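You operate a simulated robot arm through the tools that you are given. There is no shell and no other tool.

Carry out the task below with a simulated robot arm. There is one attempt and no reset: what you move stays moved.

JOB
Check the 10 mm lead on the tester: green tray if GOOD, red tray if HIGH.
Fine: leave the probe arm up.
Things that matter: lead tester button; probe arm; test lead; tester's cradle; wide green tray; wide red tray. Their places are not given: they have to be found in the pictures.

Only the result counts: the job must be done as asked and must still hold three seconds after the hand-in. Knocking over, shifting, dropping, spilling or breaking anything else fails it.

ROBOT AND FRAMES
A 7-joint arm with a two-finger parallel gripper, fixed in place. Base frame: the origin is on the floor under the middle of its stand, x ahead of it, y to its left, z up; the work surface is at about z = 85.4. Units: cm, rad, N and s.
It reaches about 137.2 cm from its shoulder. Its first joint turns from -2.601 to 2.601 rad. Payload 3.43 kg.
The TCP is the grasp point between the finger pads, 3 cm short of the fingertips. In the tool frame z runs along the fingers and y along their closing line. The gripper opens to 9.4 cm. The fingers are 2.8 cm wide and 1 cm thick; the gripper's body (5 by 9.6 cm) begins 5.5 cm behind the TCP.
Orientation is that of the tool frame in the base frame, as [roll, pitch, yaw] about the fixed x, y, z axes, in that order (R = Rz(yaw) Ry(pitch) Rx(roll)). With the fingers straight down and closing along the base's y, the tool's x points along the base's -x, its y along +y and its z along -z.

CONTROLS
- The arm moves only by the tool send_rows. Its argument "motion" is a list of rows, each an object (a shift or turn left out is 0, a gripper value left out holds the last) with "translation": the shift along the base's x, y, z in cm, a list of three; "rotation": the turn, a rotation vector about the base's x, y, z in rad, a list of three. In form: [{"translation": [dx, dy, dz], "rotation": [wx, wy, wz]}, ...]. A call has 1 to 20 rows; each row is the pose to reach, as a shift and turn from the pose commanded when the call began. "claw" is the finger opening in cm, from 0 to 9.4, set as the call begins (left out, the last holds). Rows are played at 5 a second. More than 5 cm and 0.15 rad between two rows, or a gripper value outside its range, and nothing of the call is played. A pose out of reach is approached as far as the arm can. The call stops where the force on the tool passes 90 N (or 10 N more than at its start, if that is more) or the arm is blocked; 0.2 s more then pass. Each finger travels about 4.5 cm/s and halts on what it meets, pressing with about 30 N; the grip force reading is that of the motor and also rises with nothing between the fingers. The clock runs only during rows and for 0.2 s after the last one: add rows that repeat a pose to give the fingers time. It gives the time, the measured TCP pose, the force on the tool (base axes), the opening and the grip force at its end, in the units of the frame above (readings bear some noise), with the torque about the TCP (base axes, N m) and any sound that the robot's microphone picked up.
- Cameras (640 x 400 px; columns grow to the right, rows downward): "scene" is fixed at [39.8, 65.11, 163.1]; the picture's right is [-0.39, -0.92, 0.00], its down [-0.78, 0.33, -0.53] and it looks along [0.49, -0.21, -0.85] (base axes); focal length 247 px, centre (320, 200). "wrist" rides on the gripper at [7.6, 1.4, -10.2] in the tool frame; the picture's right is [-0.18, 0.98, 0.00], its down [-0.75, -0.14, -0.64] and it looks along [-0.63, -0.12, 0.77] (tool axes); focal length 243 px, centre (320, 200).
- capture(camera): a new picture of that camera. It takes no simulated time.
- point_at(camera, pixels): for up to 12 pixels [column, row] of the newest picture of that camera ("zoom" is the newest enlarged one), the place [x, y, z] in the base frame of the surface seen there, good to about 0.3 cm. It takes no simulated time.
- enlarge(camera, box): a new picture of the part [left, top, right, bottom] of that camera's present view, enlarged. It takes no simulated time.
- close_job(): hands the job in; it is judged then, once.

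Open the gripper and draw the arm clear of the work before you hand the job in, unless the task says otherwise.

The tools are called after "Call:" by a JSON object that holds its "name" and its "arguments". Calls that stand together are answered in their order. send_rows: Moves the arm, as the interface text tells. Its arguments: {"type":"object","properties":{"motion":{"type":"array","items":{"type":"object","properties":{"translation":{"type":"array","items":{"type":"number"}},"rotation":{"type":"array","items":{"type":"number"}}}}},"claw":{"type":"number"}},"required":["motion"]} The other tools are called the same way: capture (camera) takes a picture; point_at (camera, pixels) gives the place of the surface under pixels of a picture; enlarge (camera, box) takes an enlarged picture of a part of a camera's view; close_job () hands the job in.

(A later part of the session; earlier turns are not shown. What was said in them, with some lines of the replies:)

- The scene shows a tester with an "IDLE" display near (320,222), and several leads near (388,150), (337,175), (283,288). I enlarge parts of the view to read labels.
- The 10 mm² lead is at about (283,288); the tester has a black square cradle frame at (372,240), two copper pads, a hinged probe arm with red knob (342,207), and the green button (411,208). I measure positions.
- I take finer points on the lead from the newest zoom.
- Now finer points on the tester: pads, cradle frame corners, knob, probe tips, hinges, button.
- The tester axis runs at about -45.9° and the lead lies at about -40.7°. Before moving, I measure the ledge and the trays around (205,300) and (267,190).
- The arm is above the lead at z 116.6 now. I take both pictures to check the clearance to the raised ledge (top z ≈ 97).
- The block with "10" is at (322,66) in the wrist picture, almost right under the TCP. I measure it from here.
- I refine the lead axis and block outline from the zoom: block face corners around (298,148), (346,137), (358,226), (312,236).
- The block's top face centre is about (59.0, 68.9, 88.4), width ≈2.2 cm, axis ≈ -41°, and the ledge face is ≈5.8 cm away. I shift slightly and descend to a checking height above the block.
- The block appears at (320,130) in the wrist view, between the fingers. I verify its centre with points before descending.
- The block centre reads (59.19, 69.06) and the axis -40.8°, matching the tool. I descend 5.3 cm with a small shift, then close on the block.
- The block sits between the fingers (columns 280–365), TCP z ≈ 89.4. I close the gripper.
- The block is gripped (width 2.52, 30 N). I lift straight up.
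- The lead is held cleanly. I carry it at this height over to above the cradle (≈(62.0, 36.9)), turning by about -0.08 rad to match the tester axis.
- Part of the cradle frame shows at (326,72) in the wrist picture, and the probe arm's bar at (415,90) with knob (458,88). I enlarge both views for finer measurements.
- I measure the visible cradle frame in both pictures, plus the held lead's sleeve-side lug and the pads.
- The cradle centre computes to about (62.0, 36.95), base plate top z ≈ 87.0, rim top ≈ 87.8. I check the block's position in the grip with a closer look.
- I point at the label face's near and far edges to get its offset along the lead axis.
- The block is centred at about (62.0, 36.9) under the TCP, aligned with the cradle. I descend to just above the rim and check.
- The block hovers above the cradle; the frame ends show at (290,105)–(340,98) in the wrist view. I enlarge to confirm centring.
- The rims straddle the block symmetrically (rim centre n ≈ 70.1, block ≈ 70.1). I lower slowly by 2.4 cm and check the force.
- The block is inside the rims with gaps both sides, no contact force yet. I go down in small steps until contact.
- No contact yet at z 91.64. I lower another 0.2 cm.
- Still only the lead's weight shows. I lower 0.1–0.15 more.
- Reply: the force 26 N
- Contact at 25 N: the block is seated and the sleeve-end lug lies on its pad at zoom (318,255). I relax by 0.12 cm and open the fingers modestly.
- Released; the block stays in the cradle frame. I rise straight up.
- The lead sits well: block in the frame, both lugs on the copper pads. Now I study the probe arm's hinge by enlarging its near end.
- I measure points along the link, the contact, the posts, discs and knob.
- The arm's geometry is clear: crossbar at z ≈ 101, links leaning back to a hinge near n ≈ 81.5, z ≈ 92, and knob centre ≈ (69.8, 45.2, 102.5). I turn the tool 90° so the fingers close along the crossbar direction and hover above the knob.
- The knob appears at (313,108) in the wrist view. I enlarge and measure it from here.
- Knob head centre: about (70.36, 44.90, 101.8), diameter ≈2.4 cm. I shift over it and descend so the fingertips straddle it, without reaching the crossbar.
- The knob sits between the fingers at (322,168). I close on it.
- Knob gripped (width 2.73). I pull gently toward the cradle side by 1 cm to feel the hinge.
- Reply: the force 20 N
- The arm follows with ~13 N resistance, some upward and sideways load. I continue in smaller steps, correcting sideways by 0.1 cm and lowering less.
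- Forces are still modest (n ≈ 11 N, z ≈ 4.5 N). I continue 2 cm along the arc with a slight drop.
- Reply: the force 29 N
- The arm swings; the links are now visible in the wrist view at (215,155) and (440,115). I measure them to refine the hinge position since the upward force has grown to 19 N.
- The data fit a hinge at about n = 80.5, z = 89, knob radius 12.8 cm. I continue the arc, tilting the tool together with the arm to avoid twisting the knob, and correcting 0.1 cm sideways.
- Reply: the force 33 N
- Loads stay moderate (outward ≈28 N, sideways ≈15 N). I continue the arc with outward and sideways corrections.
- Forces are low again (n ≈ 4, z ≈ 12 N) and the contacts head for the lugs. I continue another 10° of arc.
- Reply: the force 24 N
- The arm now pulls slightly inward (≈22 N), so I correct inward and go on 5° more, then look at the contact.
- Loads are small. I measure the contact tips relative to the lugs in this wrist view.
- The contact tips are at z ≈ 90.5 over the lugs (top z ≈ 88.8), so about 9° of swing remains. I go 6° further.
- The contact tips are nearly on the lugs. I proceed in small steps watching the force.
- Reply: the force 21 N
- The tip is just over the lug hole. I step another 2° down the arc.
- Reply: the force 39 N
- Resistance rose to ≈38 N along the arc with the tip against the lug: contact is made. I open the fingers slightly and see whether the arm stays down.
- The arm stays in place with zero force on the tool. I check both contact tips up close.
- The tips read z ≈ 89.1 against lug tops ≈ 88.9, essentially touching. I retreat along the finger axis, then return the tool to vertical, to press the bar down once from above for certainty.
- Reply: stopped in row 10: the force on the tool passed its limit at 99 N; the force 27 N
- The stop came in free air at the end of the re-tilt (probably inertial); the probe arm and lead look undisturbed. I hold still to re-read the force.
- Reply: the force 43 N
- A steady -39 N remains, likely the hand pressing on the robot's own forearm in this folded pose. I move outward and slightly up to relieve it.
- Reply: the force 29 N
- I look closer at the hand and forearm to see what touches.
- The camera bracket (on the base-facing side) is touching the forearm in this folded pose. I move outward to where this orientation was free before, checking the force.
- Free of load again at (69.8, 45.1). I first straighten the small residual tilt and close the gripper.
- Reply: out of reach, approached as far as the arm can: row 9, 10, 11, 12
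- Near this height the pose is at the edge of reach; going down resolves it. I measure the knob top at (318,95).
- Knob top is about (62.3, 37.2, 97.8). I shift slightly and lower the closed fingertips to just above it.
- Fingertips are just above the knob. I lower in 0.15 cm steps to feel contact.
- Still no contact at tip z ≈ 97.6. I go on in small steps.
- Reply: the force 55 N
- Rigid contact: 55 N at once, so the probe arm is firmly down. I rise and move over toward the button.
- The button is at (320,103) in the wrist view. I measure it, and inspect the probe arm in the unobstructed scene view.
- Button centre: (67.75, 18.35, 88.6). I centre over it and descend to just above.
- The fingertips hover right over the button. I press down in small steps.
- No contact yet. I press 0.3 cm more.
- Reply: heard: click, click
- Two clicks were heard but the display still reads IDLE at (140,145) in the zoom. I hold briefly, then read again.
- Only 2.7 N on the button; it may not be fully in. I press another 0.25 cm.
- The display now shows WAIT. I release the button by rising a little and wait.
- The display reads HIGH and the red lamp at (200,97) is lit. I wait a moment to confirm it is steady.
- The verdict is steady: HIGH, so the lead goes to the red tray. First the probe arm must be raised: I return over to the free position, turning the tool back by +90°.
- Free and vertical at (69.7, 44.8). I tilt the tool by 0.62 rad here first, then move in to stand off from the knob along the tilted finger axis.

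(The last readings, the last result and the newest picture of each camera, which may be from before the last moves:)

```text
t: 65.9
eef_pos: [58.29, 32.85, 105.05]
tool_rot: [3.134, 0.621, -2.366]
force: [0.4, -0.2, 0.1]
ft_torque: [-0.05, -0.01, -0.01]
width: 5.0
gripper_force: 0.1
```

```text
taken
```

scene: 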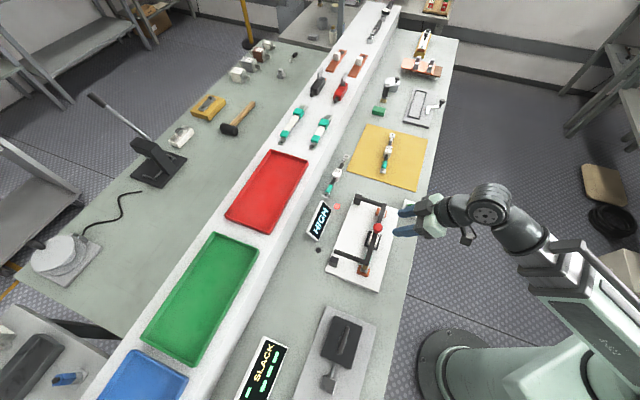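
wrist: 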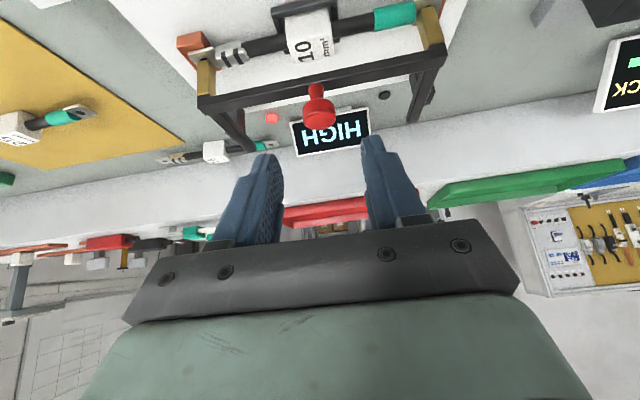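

The knob head is at (319,112), nearly on the finger axis (expected (320,116)). I measure it and the link geometry.

Call:
{"name": "enlarge", "arguments": {"camera": "wrist", "box": [270, 70, 370, 150]}}

Call:
{"name": "point_at", "arguments": {"camera": "wrist", "pixels": [[319, 108], [305, 112], [333, 110], [319, 103], [316, 90], [320, 125], [430, 90], [420, 115], [225, 105], [240, 143], [243, 126], [415, 62]]}}

```text
5.00 times, centred on (320, 110) of wrist
```

zoom: 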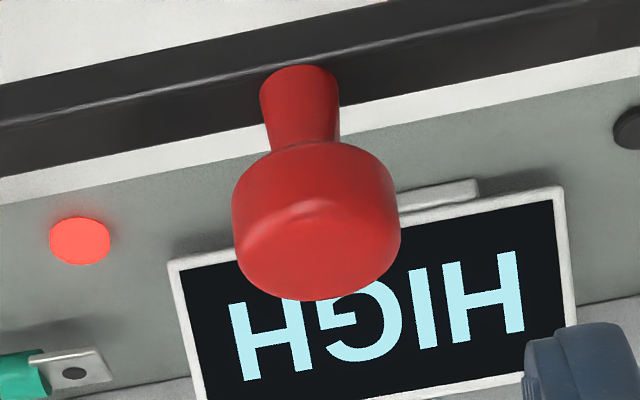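

```text
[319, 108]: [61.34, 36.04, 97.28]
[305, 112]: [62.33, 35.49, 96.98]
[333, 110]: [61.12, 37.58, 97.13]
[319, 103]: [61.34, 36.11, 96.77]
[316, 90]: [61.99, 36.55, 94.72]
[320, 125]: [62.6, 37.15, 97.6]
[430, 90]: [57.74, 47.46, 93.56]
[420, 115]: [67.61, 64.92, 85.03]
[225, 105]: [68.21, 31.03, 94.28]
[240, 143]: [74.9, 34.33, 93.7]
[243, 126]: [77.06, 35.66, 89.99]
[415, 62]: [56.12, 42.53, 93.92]
```

Knob head centre ≈ n 70.2, t 17.8, z 96.9. I advance along the finger axis to straddle it.

Call:
{"name": "send_rows", "arguments": {"motion": [{"translation": [0.8, 0.9, -1.7]}, {"translation": [1.6, 1.8, -3.4]}, {"translation": [2.4, 2.65, -5.0]}, {"translation": [3.22, 3.43, -6.65]}, {"translation": [3.22, 3.43, -6.65]}]}}

Call:
{"name": "capture", "arguments": {"camera": "wrist"}}

```text
t: 67.1
eef_pos: [61.71, 36.38, 98.19]
tool_rot: [3.135, 0.62, -2.366]
force: [0.1, 0.7, -0.6]
ft_torque: [0.0, 0.01, 0.0]
width: 5.01
gripper_force: 0.1
```

```text
taken
```

wrist: 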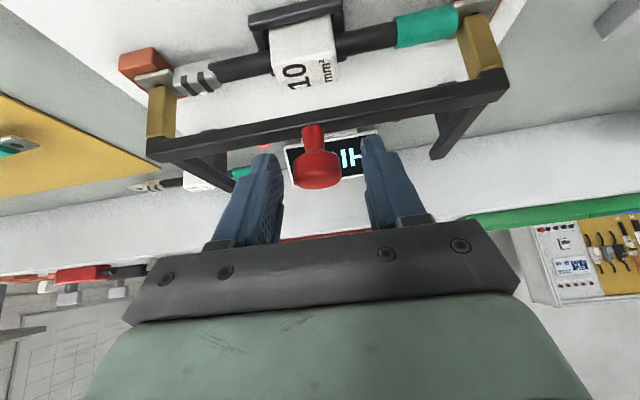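

The knob sits between the fingers at (318,168), about 0.1 cm off-centre. I nudge by that and close on it.

Call:
{"name": "send_rows", "arguments": {"motion": [{"translation": [0.07, -0.07, 0]}, {"translation": [0.07, -0.07, 0]}, {"translation": [0.07, -0.07, 0]}, {"translation": [0.07, -0.07, 0]}, {"translation": [0.07, -0.07, 0]}], "claw": 1.5}}

```text
t: 68.3
eef_pos: [61.69, 36.26, 98.19]
tool_rot: [3.138, 0.621, -2.367]
force: [3.6, -3.8, -0.2]
ft_torque: [-0.11, -0.12, -0.03]
width: 2.71
gripper_force: 44.7
```

Gripped (width 2.71). I start raising along the refitted arc (hinge n ≈ 79.35, z ≈ 91.05, radius 10.9), 10° first, un-tilting the tool along.

Call:
{"name": "send_rows", "arguments": {"motion": [{"translation": [0.24, 0.24, 0.43], "rotation": [-0.0309, 0.0309, 0]}, {"translation": [0.479, 0.479, 0.861], "rotation": [-0.0617, 0.0617, 0]}, {"translation": [0.74, 0.74, 1.27], "rotation": [-0.0926, 0.0926, 0]}, {"translation": [1.009, 1.009, 1.661], "rotation": [-0.1234, 0.1234, 0]}, {"translation": [1.009, 1.009, 1.661], "rotation": [-0.1234, 0.1234, 0]}]}}

Call:
{"name": "enlarge", "arguments": {"camera": "scene", "box": [310, 180, 430, 290]}}

```text
t: 69.5
eef_pos: [62.62, 37.37, 99.9]
tool_rot: [3.14, 0.445, -2.365]
force: [20.0, -7.9, -22.7]
ft_torque: [-0.93, 0.62, -0.12]
width: 2.72
gripper_force: 45.1
```

```text
3.64 times, centred on (370, 235) of scene
```

zoom: 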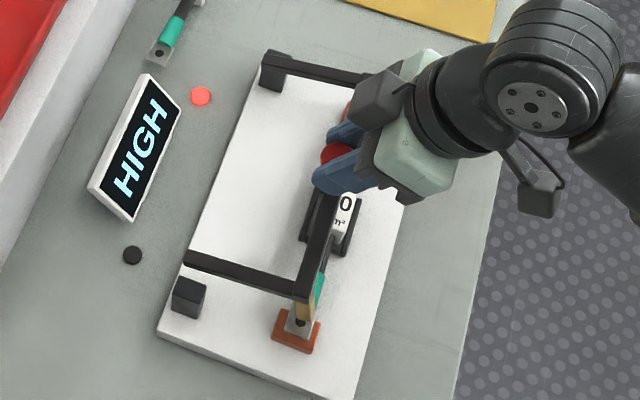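

The arm lifts and the lead stays in place. I continue 10° more with small sideways and inward corrections.

Call:
{"name": "send_rows", "arguments": {"motion": [{"translation": [0.34, 0.27, 0.345], "rotation": [-0.0309, 0.0309, 0]}, {"translation": [0.69, 0.55, 0.675], "rotation": [-0.0617, 0.0617, 0]}, {"translation": [0.996, 0.856, 1.01], "rotation": [-0.0926, 0.0926, 0]}, {"translation": [1.306, 1.166, 1.327], "rotation": [-0.1234, 0.1234, 0]}, {"translation": [1.306, 1.166, 1.327], "rotation": [-0.1234, 0.1234, 0]}]}}

```text
t: 70.7
eef_pos: [63.88, 38.38, 101.22]
tool_rot: [3.139, 0.269, -2.368]
force: [24.4, -11.7, -12.8]
ft_torque: [-0.15, -0.21, 0.0]
width: 2.73
gripper_force: 44.8
```

Sideways load is 25 N, so I correct 0.2 cm in that direction while continuing the arc 10°.

Call:
{"name": "send_rows", "arguments": {"motion": [{"translation": [0.403, 0.289, 0.26], "rotation": [-0.0309, 0.0309, 0]}, {"translation": [0.8, 0.573, 0.525], "rotation": [-0.0617, 0.0617, 0]}, {"translation": [1.156, 0.902, 0.78], "rotation": [-0.0926, 0.0926, 0]}, {"translation": [1.52, 1.24, 1.015], "rotation": [-0.1234, 0.1234, 0]}, {"translation": [1.52, 1.24, 1.015], "rotation": [-0.1234, 0.1234, 0]}]}}

Call:
{"name": "enlarge", "arguments": {"camera": "scene", "box": [310, 180, 430, 290]}}

Call:
{"name": "capture", "arguments": {"camera": "wrist"}}

```text
t: 71.9
eef_pos: [65.22, 39.78, 102.23]
tool_rot: [3.14, 0.098, -2.365]
force: [4.2, -4.4, 16.7]
ft_torque: [0.49, -0.62, 0.09]
width: 2.73
gripper_force: 44.7
```

```text
3.64 times, centred on (370, 235) of scene
```

zoom: 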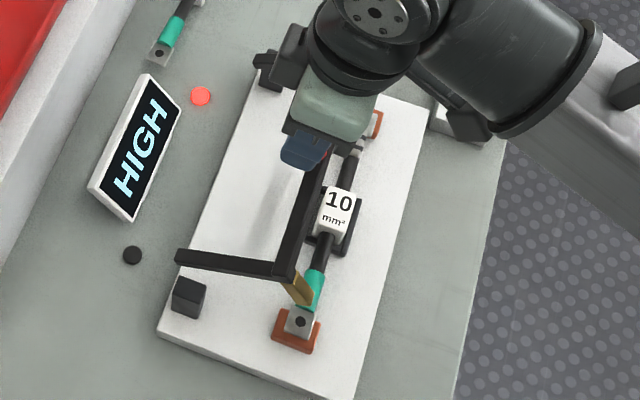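

```text
taken
```

wrist: 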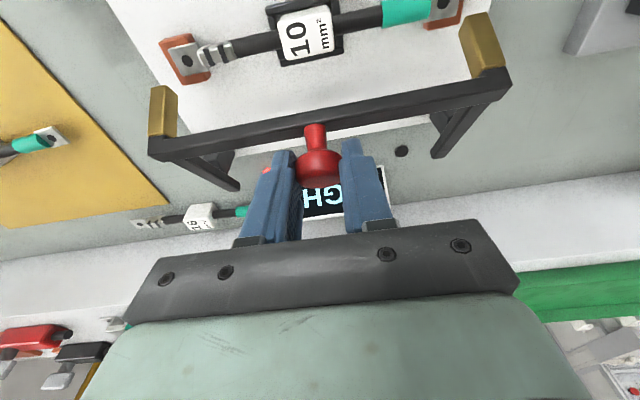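

Forces are modest (z +17 N). I continue 10° with a small upward correction; the tool becomes vertical.

Call:
{"name": "send_rows", "arguments": {"motion": [{"translation": [0.37, 0.34, 0.24], "rotation": [-0.0309, 0.0309, 0]}, {"translation": [0.74, 0.7, 0.467], "rotation": [-0.0617, 0.0617, 0]}, {"translation": [1.06, 1.02, 0.63], "rotation": [-0.0679, 0.0679, 0]}, {"translation": [1.38, 1.34, 0.79], "rotation": [-0.0679, 0.0679, 0]}, {"translation": [1.38, 1.34, 0.79], "rotation": [-0.0679, 0.0679, 0]}]}}

```text
t: 73.1
eef_pos: [66.55, 41.16, 102.93]
tool_rot: [3.139, -0.002, -2.365]
force: [-18.9, 0.8, -4.4]
ft_torque: [-0.98, 1.18, 0.01]
width: 2.72
gripper_force: 45.0
```

Good: radial error is nil now; I correct sideways -0.07 cm and continue 10° more.

Call:
{"name": "send_rows", "arguments": {"motion": [{"translation": [0.295, 0.355, 0.13]}, {"translation": [0.6, 0.7, 0.245]}, {"translation": [0.926, 1.026, 0.335]}, {"translation": [1.258, 1.358, 0.408]}, {"translation": [1.258, 1.358, 0.408]}]}}

```text
t: 74.3
eef_pos: [68.0, 42.39, 103.48]
tool_rot: [3.141, -0.002, -2.367]
force: [-23.9, 8.3, -8.4]
ft_torque: [-0.74, 1.18, 0.03]
width: 2.76
gripper_force: 44.8
```

I correct sideways -0.1 cm and go on 10°.

Call:
{"name": "send_rows", "arguments": {"motion": [{"translation": [0.28, 0.39, 0.03]}, {"translation": [0.6, 0.74, 0.05]}, {"translation": [0.93, 1.07, 0.05]}, {"translation": [1.27, 1.41, 0.04]}, {"translation": [1.27, 1.41, 0.04]}]}}

Call:
{"name": "capture", "arguments": {"camera": "wrist"}}

Call:
{"name": "enlarge", "arguments": {"camera": "scene", "box": [310, 180, 430, 290]}}

```text
t: 75.5
eef_pos: [69.4, 43.68, 103.6]
tool_rot: [3.141, 0.0, -2.365]
force: [-17.4, 1.1, 5.0]
ft_torque: [-0.93, 1.18, 0.01]
width: 2.74
gripper_force: 45.2
```

```text
taken
```

wrist: 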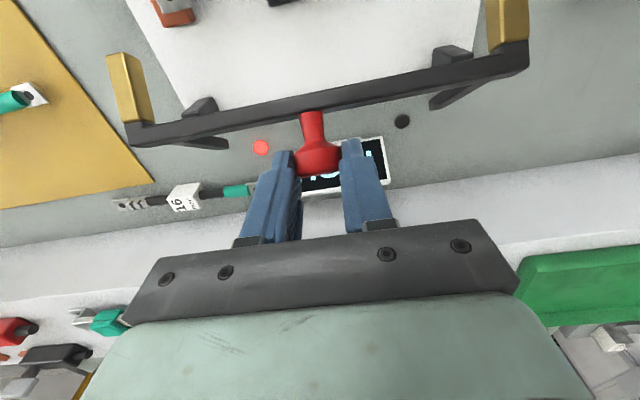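

```text
3.64 times, centred on (370, 235) of scene
```

zoom: 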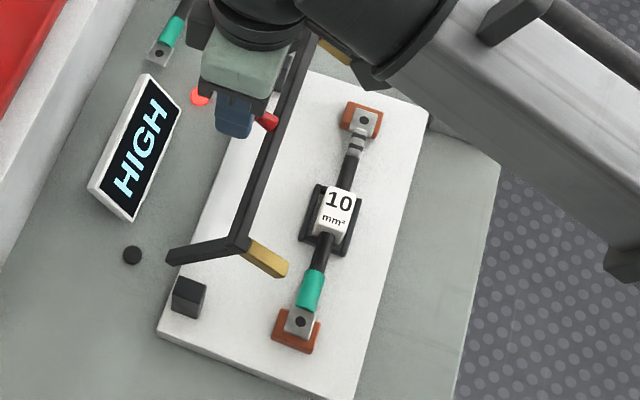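

Nearly up: original knob position is 1.5 cm further. I complete the last arc gently.

Call:
{"name": "send_rows", "arguments": {"motion": [{"translation": [0.3, 0.36, -0.03]}, {"translation": [0.63, 0.7, -0.085]}, {"translation": [0.885, 0.955, -0.14]}, {"translation": [0.885, 0.955, -0.14]}]}}

```text
t: 76.5
eef_pos: [70.15, 44.72, 103.37]
tool_rot: [-3.139, 0.0, -2.364]
force: [-9.0, -4.9, 12.3]
ft_torque: [-1.09, 1.02, 0.07]
width: 2.72
gripper_force: 45.3
```

Now n ≈ 81.2 (the original was 81.5). I do the last 0.4 cm.

Call:
{"name": "send_rows", "arguments": {"motion": [{"translation": [0.15, 0.15, 0.02]}, {"translation": [0.3, 0.3, 0.02]}, {"translation": [0.3, 0.3, 0.02]}]}}

Call:
{"name": "enlarge", "arguments": {"camera": "scene", "box": [310, 180, 430, 290]}}

Call:
{"name": "capture", "arguments": {"camera": "wrist"}}

```text
t: 77.3
eef_pos: [70.54, 44.99, 103.34]
tool_rot: [3.14, -0.002, -2.366]
force: [-9.0, -10.0, -15.0]
ft_torque: [-0.97, 0.86, 0.09]
width: 2.71
gripper_force: 45.1
```

```text
3.64 times, centred on (370, 235) of scene
```

zoom: 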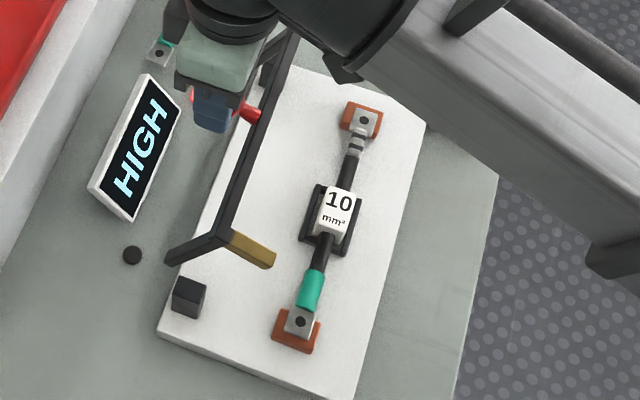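

```text
taken
```

wrist: 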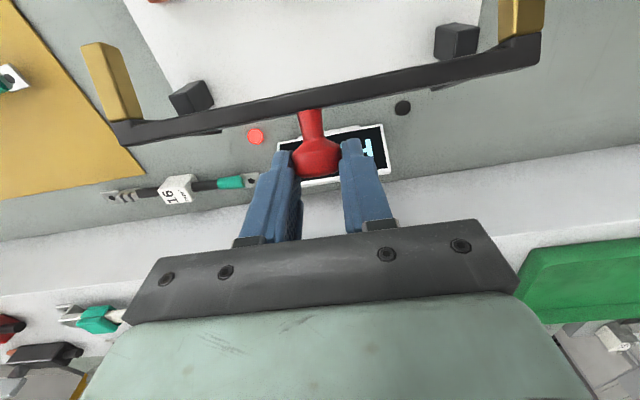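

The crossbar end is about 2.5 px short of its original place, i.e. the knob slipped ~0.7 cm in the grip. I move 0.8 cm further while watching for a stop.

Call:
{"name": "send_rows", "arguments": {"motion": [{"translation": [0.14, 0.14, 0.02]}, {"translation": [0.28, 0.28, 0.03]}, {"translation": [0.42, 0.42, 0.03]}, {"translation": [0.57, 0.57, 0.02]}, {"translation": [0.57, 0.57, 0.02]}]}}

Call:
{"name": "enlarge", "arguments": {"camera": "scene", "box": [310, 170, 430, 300]}}

```text
t: 78.5
eef_pos: [70.98, 45.6, 103.48]
tool_rot: [3.141, -0.001, -2.365]
force: [-7.9, -13.0, -12.5]
ft_torque: [-1.04, 0.87, 0.13]
width: 2.71
gripper_force: 44.8
```

```text
3.08 times, centred on (370, 235) of scene
```

zoom: 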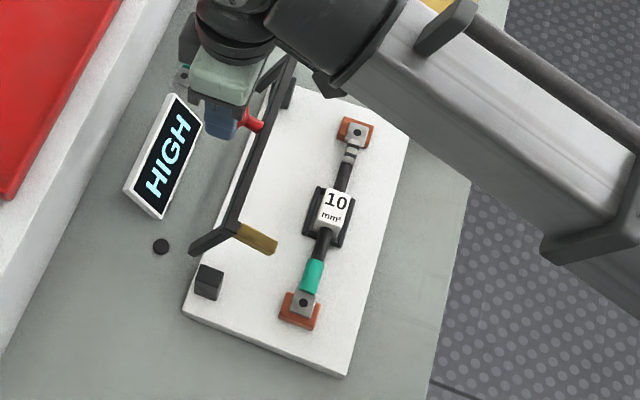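

This now matches the original up pose (link end (192,252), contact tip (276,247) as at the start). I nudge 0.2 cm more for margin and open the fingers.

Call:
{"name": "send_rows", "arguments": {"motion": [{"translation": [0.14, 0.14, 0]}, {"translation": [0.14, 0.14, 0]}]}}

Call:
{"name": "send_rows", "arguments": {"motion": [{"translation": [0, 0, 0]}, {"translation": [0, 0, 0]}, {"translation": [0, 0, 0]}, {"translation": [0, 0, 0]}], "claw": 5}}

Call:
{"name": "enlarge", "arguments": {"camera": "scene", "box": [310, 170, 430, 300]}}

Call:
{"name": "capture", "arguments": {"camera": "wrist"}}

```text
t: 79.1
eef_pos: [71.14, 45.65, 103.44]
tool_rot: [3.141, -0.004, -2.365]
force: [-13.8, -21.7, -10.4]
ft_torque: [-0.67, 0.46, 0.2]
width: 2.71
gripper_force: 44.9
```

```text
t: 80.1
eef_pos: [71.14, 45.88, 103.34]
tool_rot: [-3.14, 0.004, -2.365]
force: [0.4, 0.0, 0.0]
ft_torque: [-0.01, -0.03, -0.02]
width: 5.0
gripper_force: 0.0
```

```text
3.08 times, centred on (370, 235) of scene
```

zoom: 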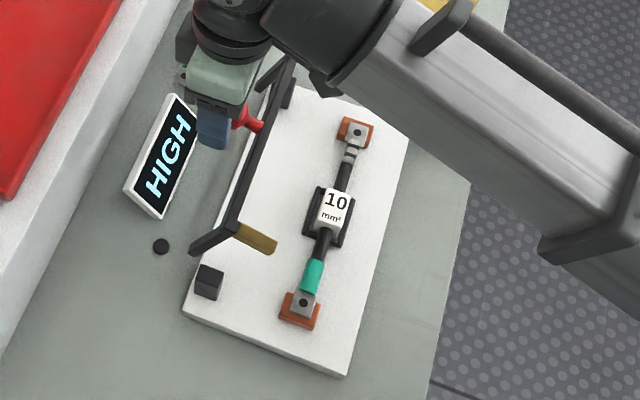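

```text
taken
```

wrist: 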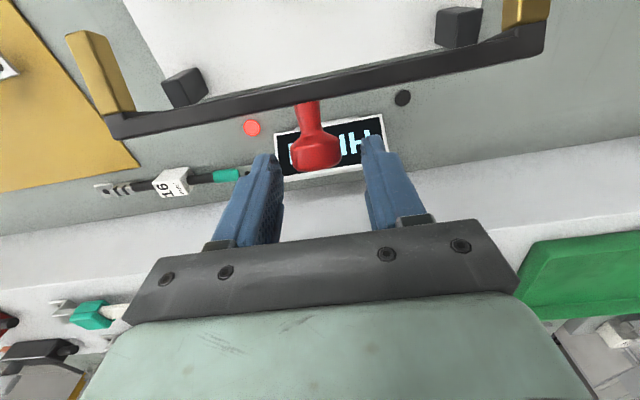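

The probe arm stays up with no load on it. I rise clear of the knob, then turn back -90° and move above the lead.

Call:
{"name": "send_rows", "arguments": {"motion": [{"translation": [0, 0, 1.5]}, {"translation": [0, 0, 4.5]}, {"translation": [0, 0, 9]}, {"translation": [0, 0, 9.5]}]}}

Call:
{"name": "send_rows", "arguments": {"motion": [{"translation": [-0.9, -0.9, 0], "rotation": [0, 0, -0.143]}, {"translation": [-1.9, -1.85, 0], "rotation": [0, 0, -0.286]}, {"translation": [-2.9, -2.85, 0], "rotation": [0, 0, -0.428]}, {"translation": [-4.0, -3.9, 0], "rotation": [0, 0, -0.571]}, {"translation": [-5.0, -4.9, -0.5], "rotation": [0, 0, -0.714]}, {"translation": [-6.1, -5.9, -1.0], "rotation": [0, 0, -0.857]}, {"translation": [-7.1, -6.9, -1.5], "rotation": [0, 0, -1.0]}, {"translation": [-8.1, -7.9, -2], "rotation": [0, 0, -1.142]}, {"translation": [-9.1, -8.9, -2.5], "rotation": [0, 0, -1.285]}, {"translation": [-9.1, -8.9, -3], "rotation": [0, 0, -1.428]}, {"translation": [-9.1, -8.9, -3.5], "rotation": [0, 0, -1.571]}, {"translation": [-9.1, -8.9, -3.5], "rotation": [0, 0, -1.571]}]}}

Call:
{"name": "capture", "arguments": {"camera": "wrist"}}

Call:
{"name": "capture", "arguments": {"camera": "scene"}}

```text
t: 81.1
eef_pos: [71.17, 45.81, 112.91]
tool_rot: [3.141, -0.001, -2.364]
force: [0.4, 0.4, -0.5]
ft_torque: [0.03, 0.01, 0.01]
width: 5.04
gripper_force: 0.1
```

```text
t: 83.7
eef_pos: [62.12, 36.87, 109.39]
tool_rot: [-3.14, 0.002, 2.347]
force: [-0.3, -0.8, 0.4]
ft_torque: [-0.03, 0.02, 0.02]
width: 5.0
gripper_force: 0.1
```

```text
taken
```

wrist: 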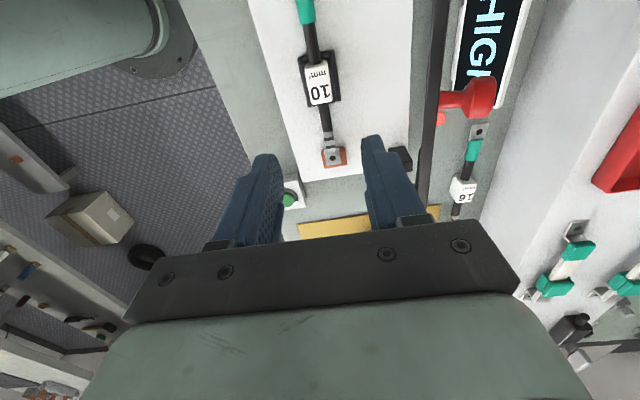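

```text
taken
```

scene: 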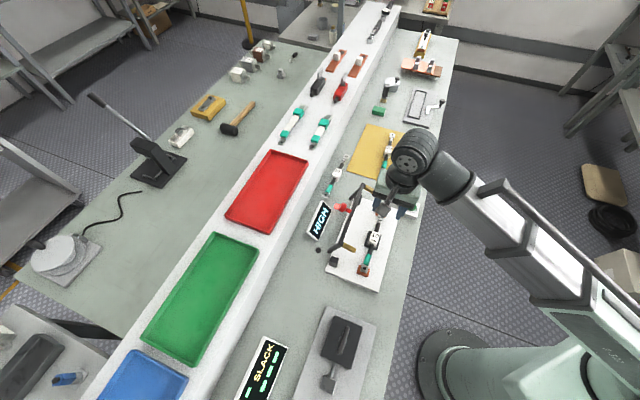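

The lead's block is at (319,82) in the wrist view. I measure it for the pick.

Call:
{"name": "enlarge", "arguments": {"camera": "wrist", "box": [270, 20, 370, 180]}}

```text
2.50 times, centred on (320, 100) of wrist
```

zoom: 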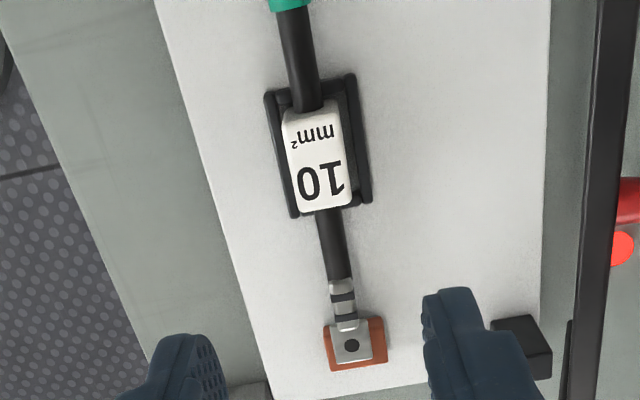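

Call:
{"name": "point_at", "arguments": {"camera": "zoom", "pixels": [[287, 128], [337, 118], [348, 205], [299, 208], [318, 165], [351, 346], [335, 250], [298, 50], [270, 110], [365, 195], [342, 295]]}}

```text
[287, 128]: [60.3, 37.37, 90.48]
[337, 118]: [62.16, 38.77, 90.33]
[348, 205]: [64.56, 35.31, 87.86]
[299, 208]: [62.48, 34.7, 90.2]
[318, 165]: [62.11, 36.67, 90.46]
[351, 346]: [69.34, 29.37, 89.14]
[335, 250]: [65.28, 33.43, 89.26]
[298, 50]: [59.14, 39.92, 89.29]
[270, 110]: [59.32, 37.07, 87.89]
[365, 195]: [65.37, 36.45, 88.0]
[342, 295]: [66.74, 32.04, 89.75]
```

Block centre ≈ (62.15, 36.75), aligned with the tool. I set the opening to 4.4 and descend as when placing it.

Call:
{"name": "send_rows", "arguments": {"motion": [{"translation": [0, 0, -3]}, {"translation": [0, -0.05, -7]}, {"translation": [0, -0.05, -11]}, {"translation": [0, -0.05, -14]}, {"translation": [0, -0.05, -16]}, {"translation": [0, -0.05, -17.3]}, {"translation": [0, -0.05, -17.95]}, {"translation": [0, -0.05, -17.95]}], "claw": 4.4}}

Call:
{"name": "capture", "arguments": {"camera": "wrist"}}

```text
t: 85.5
eef_pos: [62.2, 36.67, 91.48]
tool_rot: [-3.142, 0.001, 2.349]
force: [-0.9, -0.1, 0.3]
ft_torque: [-0.03, 0.0, 0.02]
width: 4.41
gripper_force: 0.1
```

```text
taken
```

wrist: 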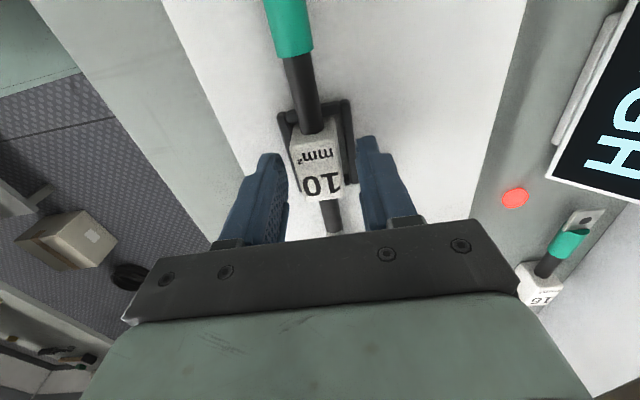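

The block lies between the fingers. I close on it, then lift.

Call:
{"name": "send_rows", "arguments": {"motion": [{"translation": [0, 0, 0]}, {"translation": [0, 0, 0]}, {"translation": [0, 0, 0]}, {"translation": [0, 0, 0]}, {"translation": [0, 0, 0]}], "claw": 1}}

```text
t: 86.7
eef_pos: [62.28, 36.58, 91.55]
tool_rot: [3.141, 0.003, 2.346]
force: [0.0, 0.6, 0.1]
ft_torque: [0.01, -0.01, -0.03]
width: 2.57
gripper_force: 30.0
```

Gripped (2.57). I lift straight up to about z = 110.

Call:
{"name": "send_rows", "arguments": {"motion": [{"translation": [0, 0, 1]}, {"translation": [0, 0, 3]}, {"translation": [0, 0, 6.5]}, {"translation": [0, 0, 10.5]}, {"translation": [0, 0, 14.5]}, {"translation": [0, 0, 17.5]}, {"translation": [0, 0, 18.8]}, {"translation": [0, 0, 18.8]}]}}

Call:
{"name": "capture", "arguments": {"camera": "wrist"}}

Call:
{"name": "capture", "arguments": {"camera": "scene"}}

```text
t: 88.5
eef_pos: [62.07, 36.92, 110.2]
tool_rot: [3.141, 0.002, 2.346]
force: [-0.4, 1.0, -1.2]
ft_torque: [0.04, -0.01, -0.01]
width: 2.54
gripper_force: 29.8
```

```text
taken
```

wrist: 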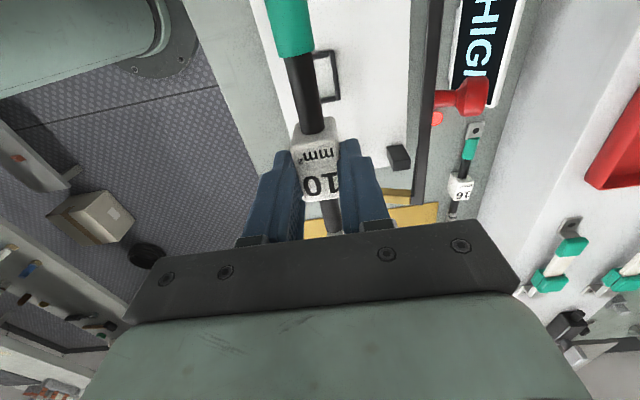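

```text
taken
```

scene: 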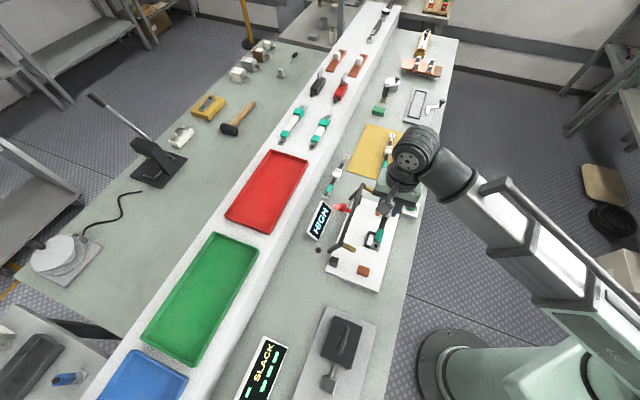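

Lead is held. I enlarge the red tray at (267,190) and measure its rims.

Call:
{"name": "enlarge", "arguments": {"camera": "scene", "box": [210, 130, 330, 250]}}

```text
3.33 times, centred on (270, 190) of scene
```

zoom: 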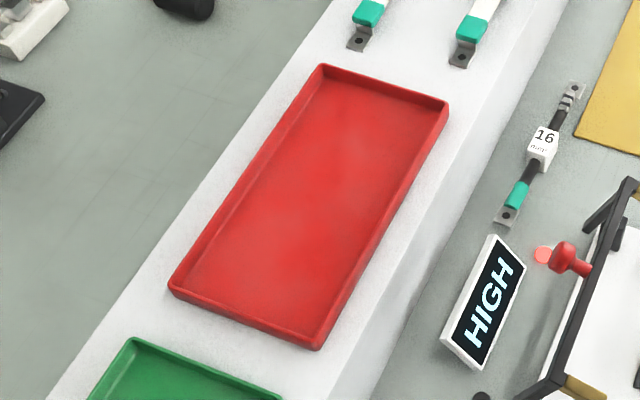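

Call:
{"name": "point_at", "arguments": {"camera": "zoom", "pixels": [[325, 67], [447, 102], [320, 345], [172, 288], [310, 200], [340, 120], [260, 300], [400, 140], [388, 212], [240, 180], [205, 270], [310, 315]]}}

```text
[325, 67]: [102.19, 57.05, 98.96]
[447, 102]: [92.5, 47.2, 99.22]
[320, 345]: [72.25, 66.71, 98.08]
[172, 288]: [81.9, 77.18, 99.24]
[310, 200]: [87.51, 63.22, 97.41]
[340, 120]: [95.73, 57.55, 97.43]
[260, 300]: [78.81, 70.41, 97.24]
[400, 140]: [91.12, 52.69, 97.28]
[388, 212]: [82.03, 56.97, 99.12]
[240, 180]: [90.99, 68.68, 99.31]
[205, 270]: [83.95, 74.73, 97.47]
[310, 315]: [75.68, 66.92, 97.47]
```

Tray centre ≈ (87.2, 62.0), floor z ≈ 97.4, long axis parallel to the lead. I carry the lead over the probe arm, rising to z ≈ 113, to above the red tray.

Call:
{"name": "send_rows", "arguments": {"motion": [{"translation": [1.2, 1.2, 0.8]}, {"translation": [3.5, 3.5, 1.6]}, {"translation": [6.0, 6.0, 2.4]}, {"translation": [8.5, 8.5, 3.0]}, {"translation": [11.0, 11.0, 3.0]}, {"translation": [13.5, 13.5, 3.0]}, {"translation": [16.0, 16.0, 3.0]}, {"translation": [18.5, 18.5, 3.0]}, {"translation": [21.0, 21.0, 3.0]}, {"translation": [23.5, 23.4, 3.0]}, {"translation": [25.1, 25.1, 3.0]}, {"translation": [25.1, 25.1, 3.0]}]}}

Call:
{"name": "capture", "arguments": {"camera": "wrist"}}

Call:
{"name": "capture", "arguments": {"camera": "scene"}}

```text
t: 91.1
eef_pos: [87.18, 61.67, 113.33]
tool_rot: [-3.141, 0.001, 2.348]
force: [-1.0, -0.7, -1.9]
ft_torque: [0.02, 0.03, -0.03]
width: 2.52
gripper_force: 30.2
```

```text
taken
```

wrist: 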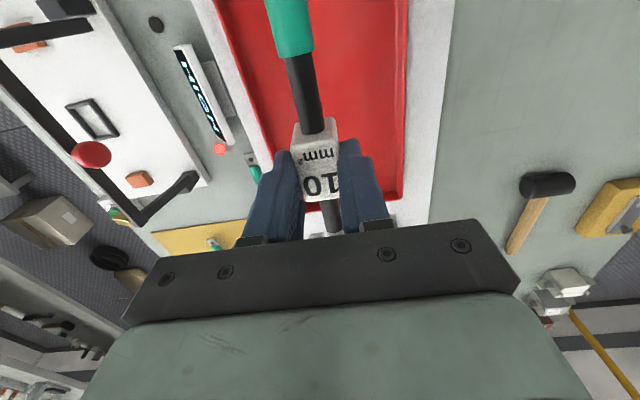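

```text
taken
```

scene: 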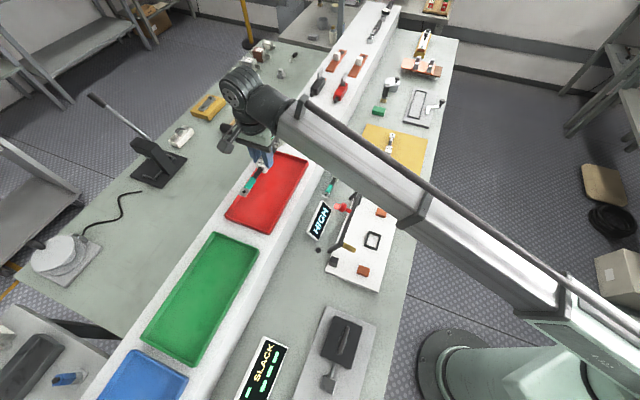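

The lead hangs over the red tray; the probe arm is still up behind. I descend to just above the tray floor.

Call:
{"name": "send_rows", "arguments": {"motion": [{"translation": [0, 0.2, -3]}, {"translation": [0, 0.2, -6.5]}, {"translation": [0, 0.2, -9]}, {"translation": [0, 0.2, -10.3]}, {"translation": [0, 0.2, -10.3]}]}}

Call:
{"name": "capture", "arguments": {"camera": "wrist"}}

Call:
{"name": "enlarge", "arguments": {"camera": "scene", "box": [200, 100, 340, 250]}}

```text
t: 92.3
eef_pos: [86.98, 62.28, 102.85]
tool_rot: [3.141, 0.002, 2.346]
force: [-1.2, -1.2, -1.3]
ft_torque: [0.0, 0.03, 0.04]
width: 2.52
gripper_force: 30.1
```

```text
taken
```

wrist: 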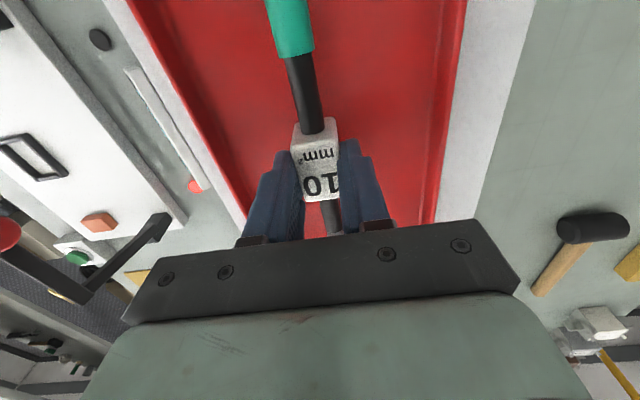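

```text
2.67 times, centred on (270, 175) of scene
```

zoom: 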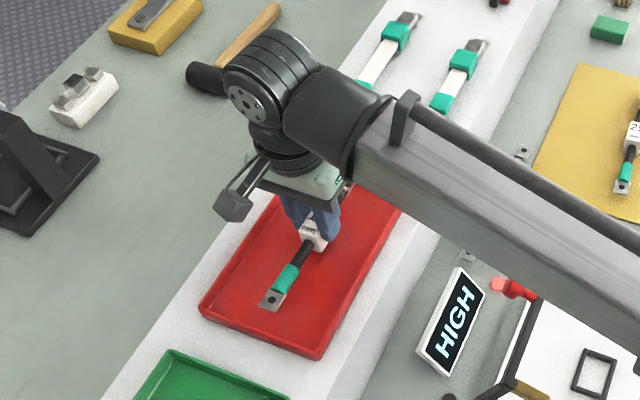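

The lead is inside the tray outline, about 1 cm above the floor. I lower the rest slowly.

Call:
{"name": "send_rows", "arguments": {"motion": [{"translation": [0, 0, -0.3]}, {"translation": [0, 0, -0.6]}, {"translation": [0, 0, -0.75]}, {"translation": [0, 0, -0.75]}]}}

Call:
{"name": "send_rows", "arguments": {"motion": [{"translation": [0, 0, -0.1]}, {"translation": [0, 0, -0.2]}, {"translation": [0, 0, -0.2]}]}}

```text
t: 93.3
eef_pos: [87.03, 62.09, 102.21]
tool_rot: [3.141, 0.001, 2.348]
force: [0.1, 0.0, -1.7]
ft_torque: [0.01, -0.02, 0.01]
width: 2.52
gripper_force: 29.8
```

```text
t: 94.1
eef_pos: [87.1, 62.23, 102.05]
tool_rot: [3.141, 0.003, 2.348]
force: [-0.1, 0.6, -2.0]
ft_torque: [0.02, -0.01, 0.04]
width: 2.5
gripper_force: 30.0
```

No contact yet at z ≈ 102. I lower on in 0.15 cm steps.

Call:
{"name": "send_rows", "arguments": {"motion": [{"translation": [0, 0, -0.08]}, {"translation": [0, 0, -0.15]}, {"translation": [0, 0, -0.15]}]}}

Call:
{"name": "send_rows", "arguments": {"motion": [{"translation": [0, 0, -0.08]}, {"translation": [0, 0, -0.12]}, {"translation": [0, 0, -0.12]}]}}

```text
t: 94.9
eef_pos: [87.19, 62.06, 101.74]
tool_rot: [-3.141, 0.002, 2.349]
force: [0.6, -0.5, 0.4]
ft_torque: [0.02, -0.03, -0.04]
width: 2.53
gripper_force: 29.5
```

```text
t: 95.7
eef_pos: [87.11, 62.12, 101.93]
tool_rot: [3.139, 0.001, 2.347]
force: [4.9, 2.2, 22.5]
ft_torque: [0.05, -0.05, 0.03]
width: 2.56
gripper_force: 30.3
```

Contact with the tray floor at 22 N. I relax 0.1 cm and open the fingers.

Call:
{"name": "send_rows", "arguments": {"motion": [{"translation": [0, 0, 0.1]}, {"translation": [0, 0, 0.1]}]}}

Call:
{"name": "send_rows", "arguments": {"motion": [{"translation": [0, 0, 0]}, {"translation": [0, 0, 0]}, {"translation": [0, 0, 0]}, {"translation": [0, 0, 0]}], "claw": 5}}

Call:
{"name": "capture", "arguments": {"camera": "wrist"}}

```text
t: 96.3
eef_pos: [87.12, 62.03, 101.9]
tool_rot: [-3.141, 0.002, 2.347]
force: [5.8, 3.7, 15.5]
ft_torque: [0.15, -0.21, 0.0]
width: 2.53
gripper_force: 30.3
```

```text
t: 97.3
eef_pos: [87.1, 62.16, 101.78]
tool_rot: [3.141, 0.001, 2.348]
force: [0.0, -0.6, -2.2]
ft_torque: [0.03, -0.02, -0.03]
width: 5.01
gripper_force: 0.0
```

```text
taken
```

wrist: 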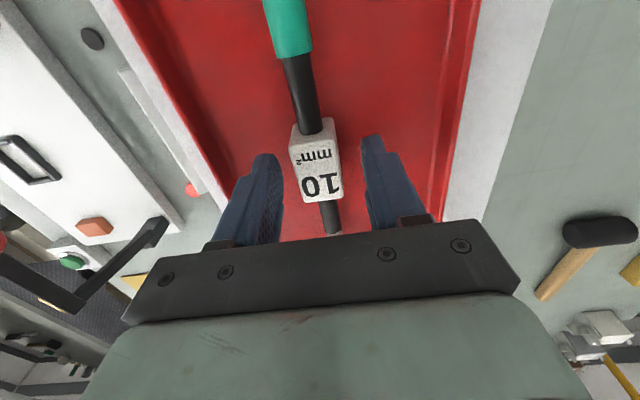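

The lead is released in the red tray. I rise straight up and then draw the arm clear toward its starting place.

Call:
{"name": "send_rows", "arguments": {"motion": [{"translation": [0, 0, 1.5]}, {"translation": [0, 0, 4]}, {"translation": [0, 0, 8]}, {"translation": [0, 0, 12]}, {"translation": [0, 0, 15]}, {"translation": [0, 0, 15]}]}}

Call:
{"name": "send_rows", "arguments": {"motion": [{"translation": [0.9, -4.0, 0], "rotation": [0, 0, 0.065]}, {"translation": [1.8, -8.1, 0], "rotation": [0, 0, 0.13]}, {"translation": [2.7, -12.2, 0], "rotation": [0, 0, 0.196]}, {"translation": [3.6, -16.3, 0], "rotation": [0, 0, 0.261]}, {"translation": [4.5, -20.4, 0], "rotation": [0, 0, 0.326]}, {"translation": [5.4, -24.5, 0], "rotation": [0, 0, 0.391]}, {"translation": [6.3, -28.6, 0], "rotation": [0, 0, 0.457]}, {"translation": [7.2, -32.7, 0], "rotation": [0, 0, 0.522]}, {"translation": [8.1, -36.8, 0], "rotation": [0, 0, 0.587]}, {"translation": [9.0, -40.9, 0], "rotation": [0, 0, 0.652]}, {"translation": [9.9, -45.0, 0], "rotation": [0, 0, 0.718]}, {"translation": [10.6, -48.8, 0], "rotation": [0, 0, 0.783]}, {"translation": [10.6, -48.8, 0], "rotation": [0, 0, 0.783]}]}}

Call:
{"name": "capture", "arguments": {"camera": "scene"}}

Call:
{"name": "enlarge", "arguments": {"camera": "scene", "box": [210, 130, 440, 300]}}

```text
t: 98.7
eef_pos: [87.15, 62.15, 116.75]
tool_rot: [-3.14, 0.002, 2.347]
force: [-0.3, 0.0, 0.3]
ft_torque: [0.01, 0.02, -0.02]
width: 5.02
gripper_force: 0.1
```

```text
t: 101.5
eef_pos: [97.74, 12.9, 116.57]
tool_rot: [-3.141, 0.002, 3.131]
force: [-0.1, -0.2, 0.2]
ft_torque: [-0.02, -0.02, -0.04]
width: 5.0
gripper_force: 0.0
```

```text
taken
```

scene: 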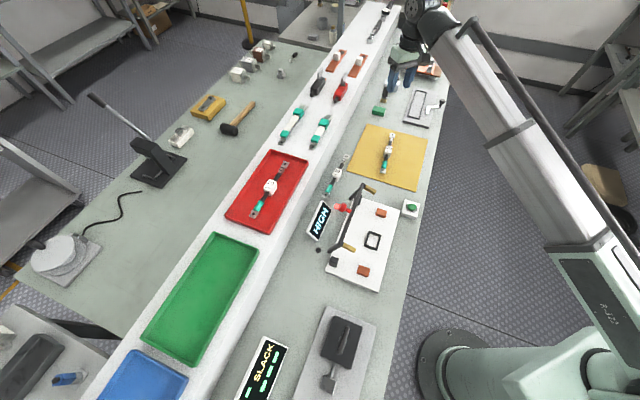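

```text
2.35 times, centred on (325, 215) of scene
```

zoom: 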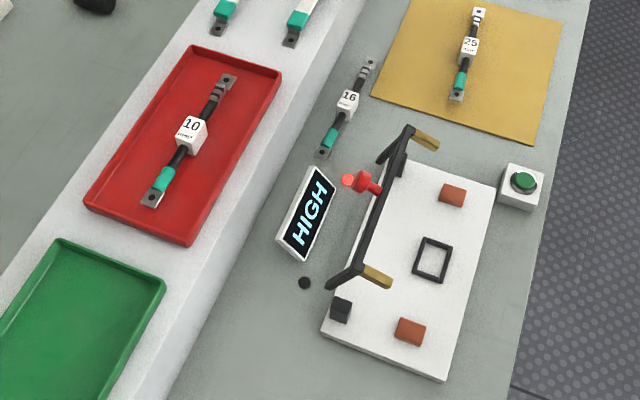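

The 10 mm² lead lies in the red tray at (190,135) of the zoom, the probe arm is up, and everything else is in place. I open the gripper fully and check once more that all is steady.

Call:
{"name": "send_rows", "arguments": {"motion": [{"translation": [0, 0, 0]}, {"translation": [0, 0, 0]}, {"translation": [0, 0, 0]}, {"translation": [0, 0, 0]}, {"translation": [0, 0, 0]}, {"translation": [0, 0, 0]}], "claw": 9.4}}

Call:
{"name": "enlarge", "arguments": {"camera": "scene", "box": [310, 170, 430, 300]}}

```text
t: 102.9
eef_pos: [97.74, 13.05, 116.69]
tool_rot: [-3.141, 0.003, 3.13]
force: [0.3, 0.2, -0.1]
ft_torque: [0.0, -0.03, 0.0]
width: 9.4
gripper_force: 0.0
```

```text
3.08 times, centred on (370, 235) of scene
```

zoom: 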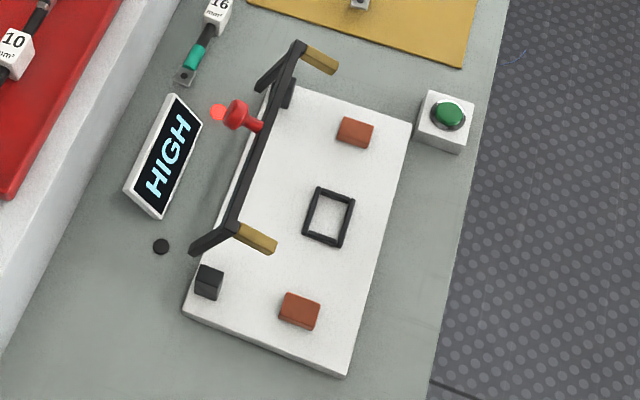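

The probe arm is in the same up pose as at the start, the display shows HIGH, the lead is in the red tray, and the arm is clear with the gripper open. I hand the job in.

Call:
{"name": "close_job", "arguments": {}}

```text
The job is handed in.
```

The 10 mm² lead tested HIGH, so it is now in the wide red tray. The tester showed HIGH with its red lamp lit, and the reading held steady.

The probe arm is back up where it started. The final pictures show nothing else moved. The robot arm is back near its starting position with the gripper open, and the job is handed in.

Early on, a call stopped at the force limit (99 N) in open air. The hand was apparently pressing on the robot's own forearm, and I moved it clear without disturbing the tester or the lead.
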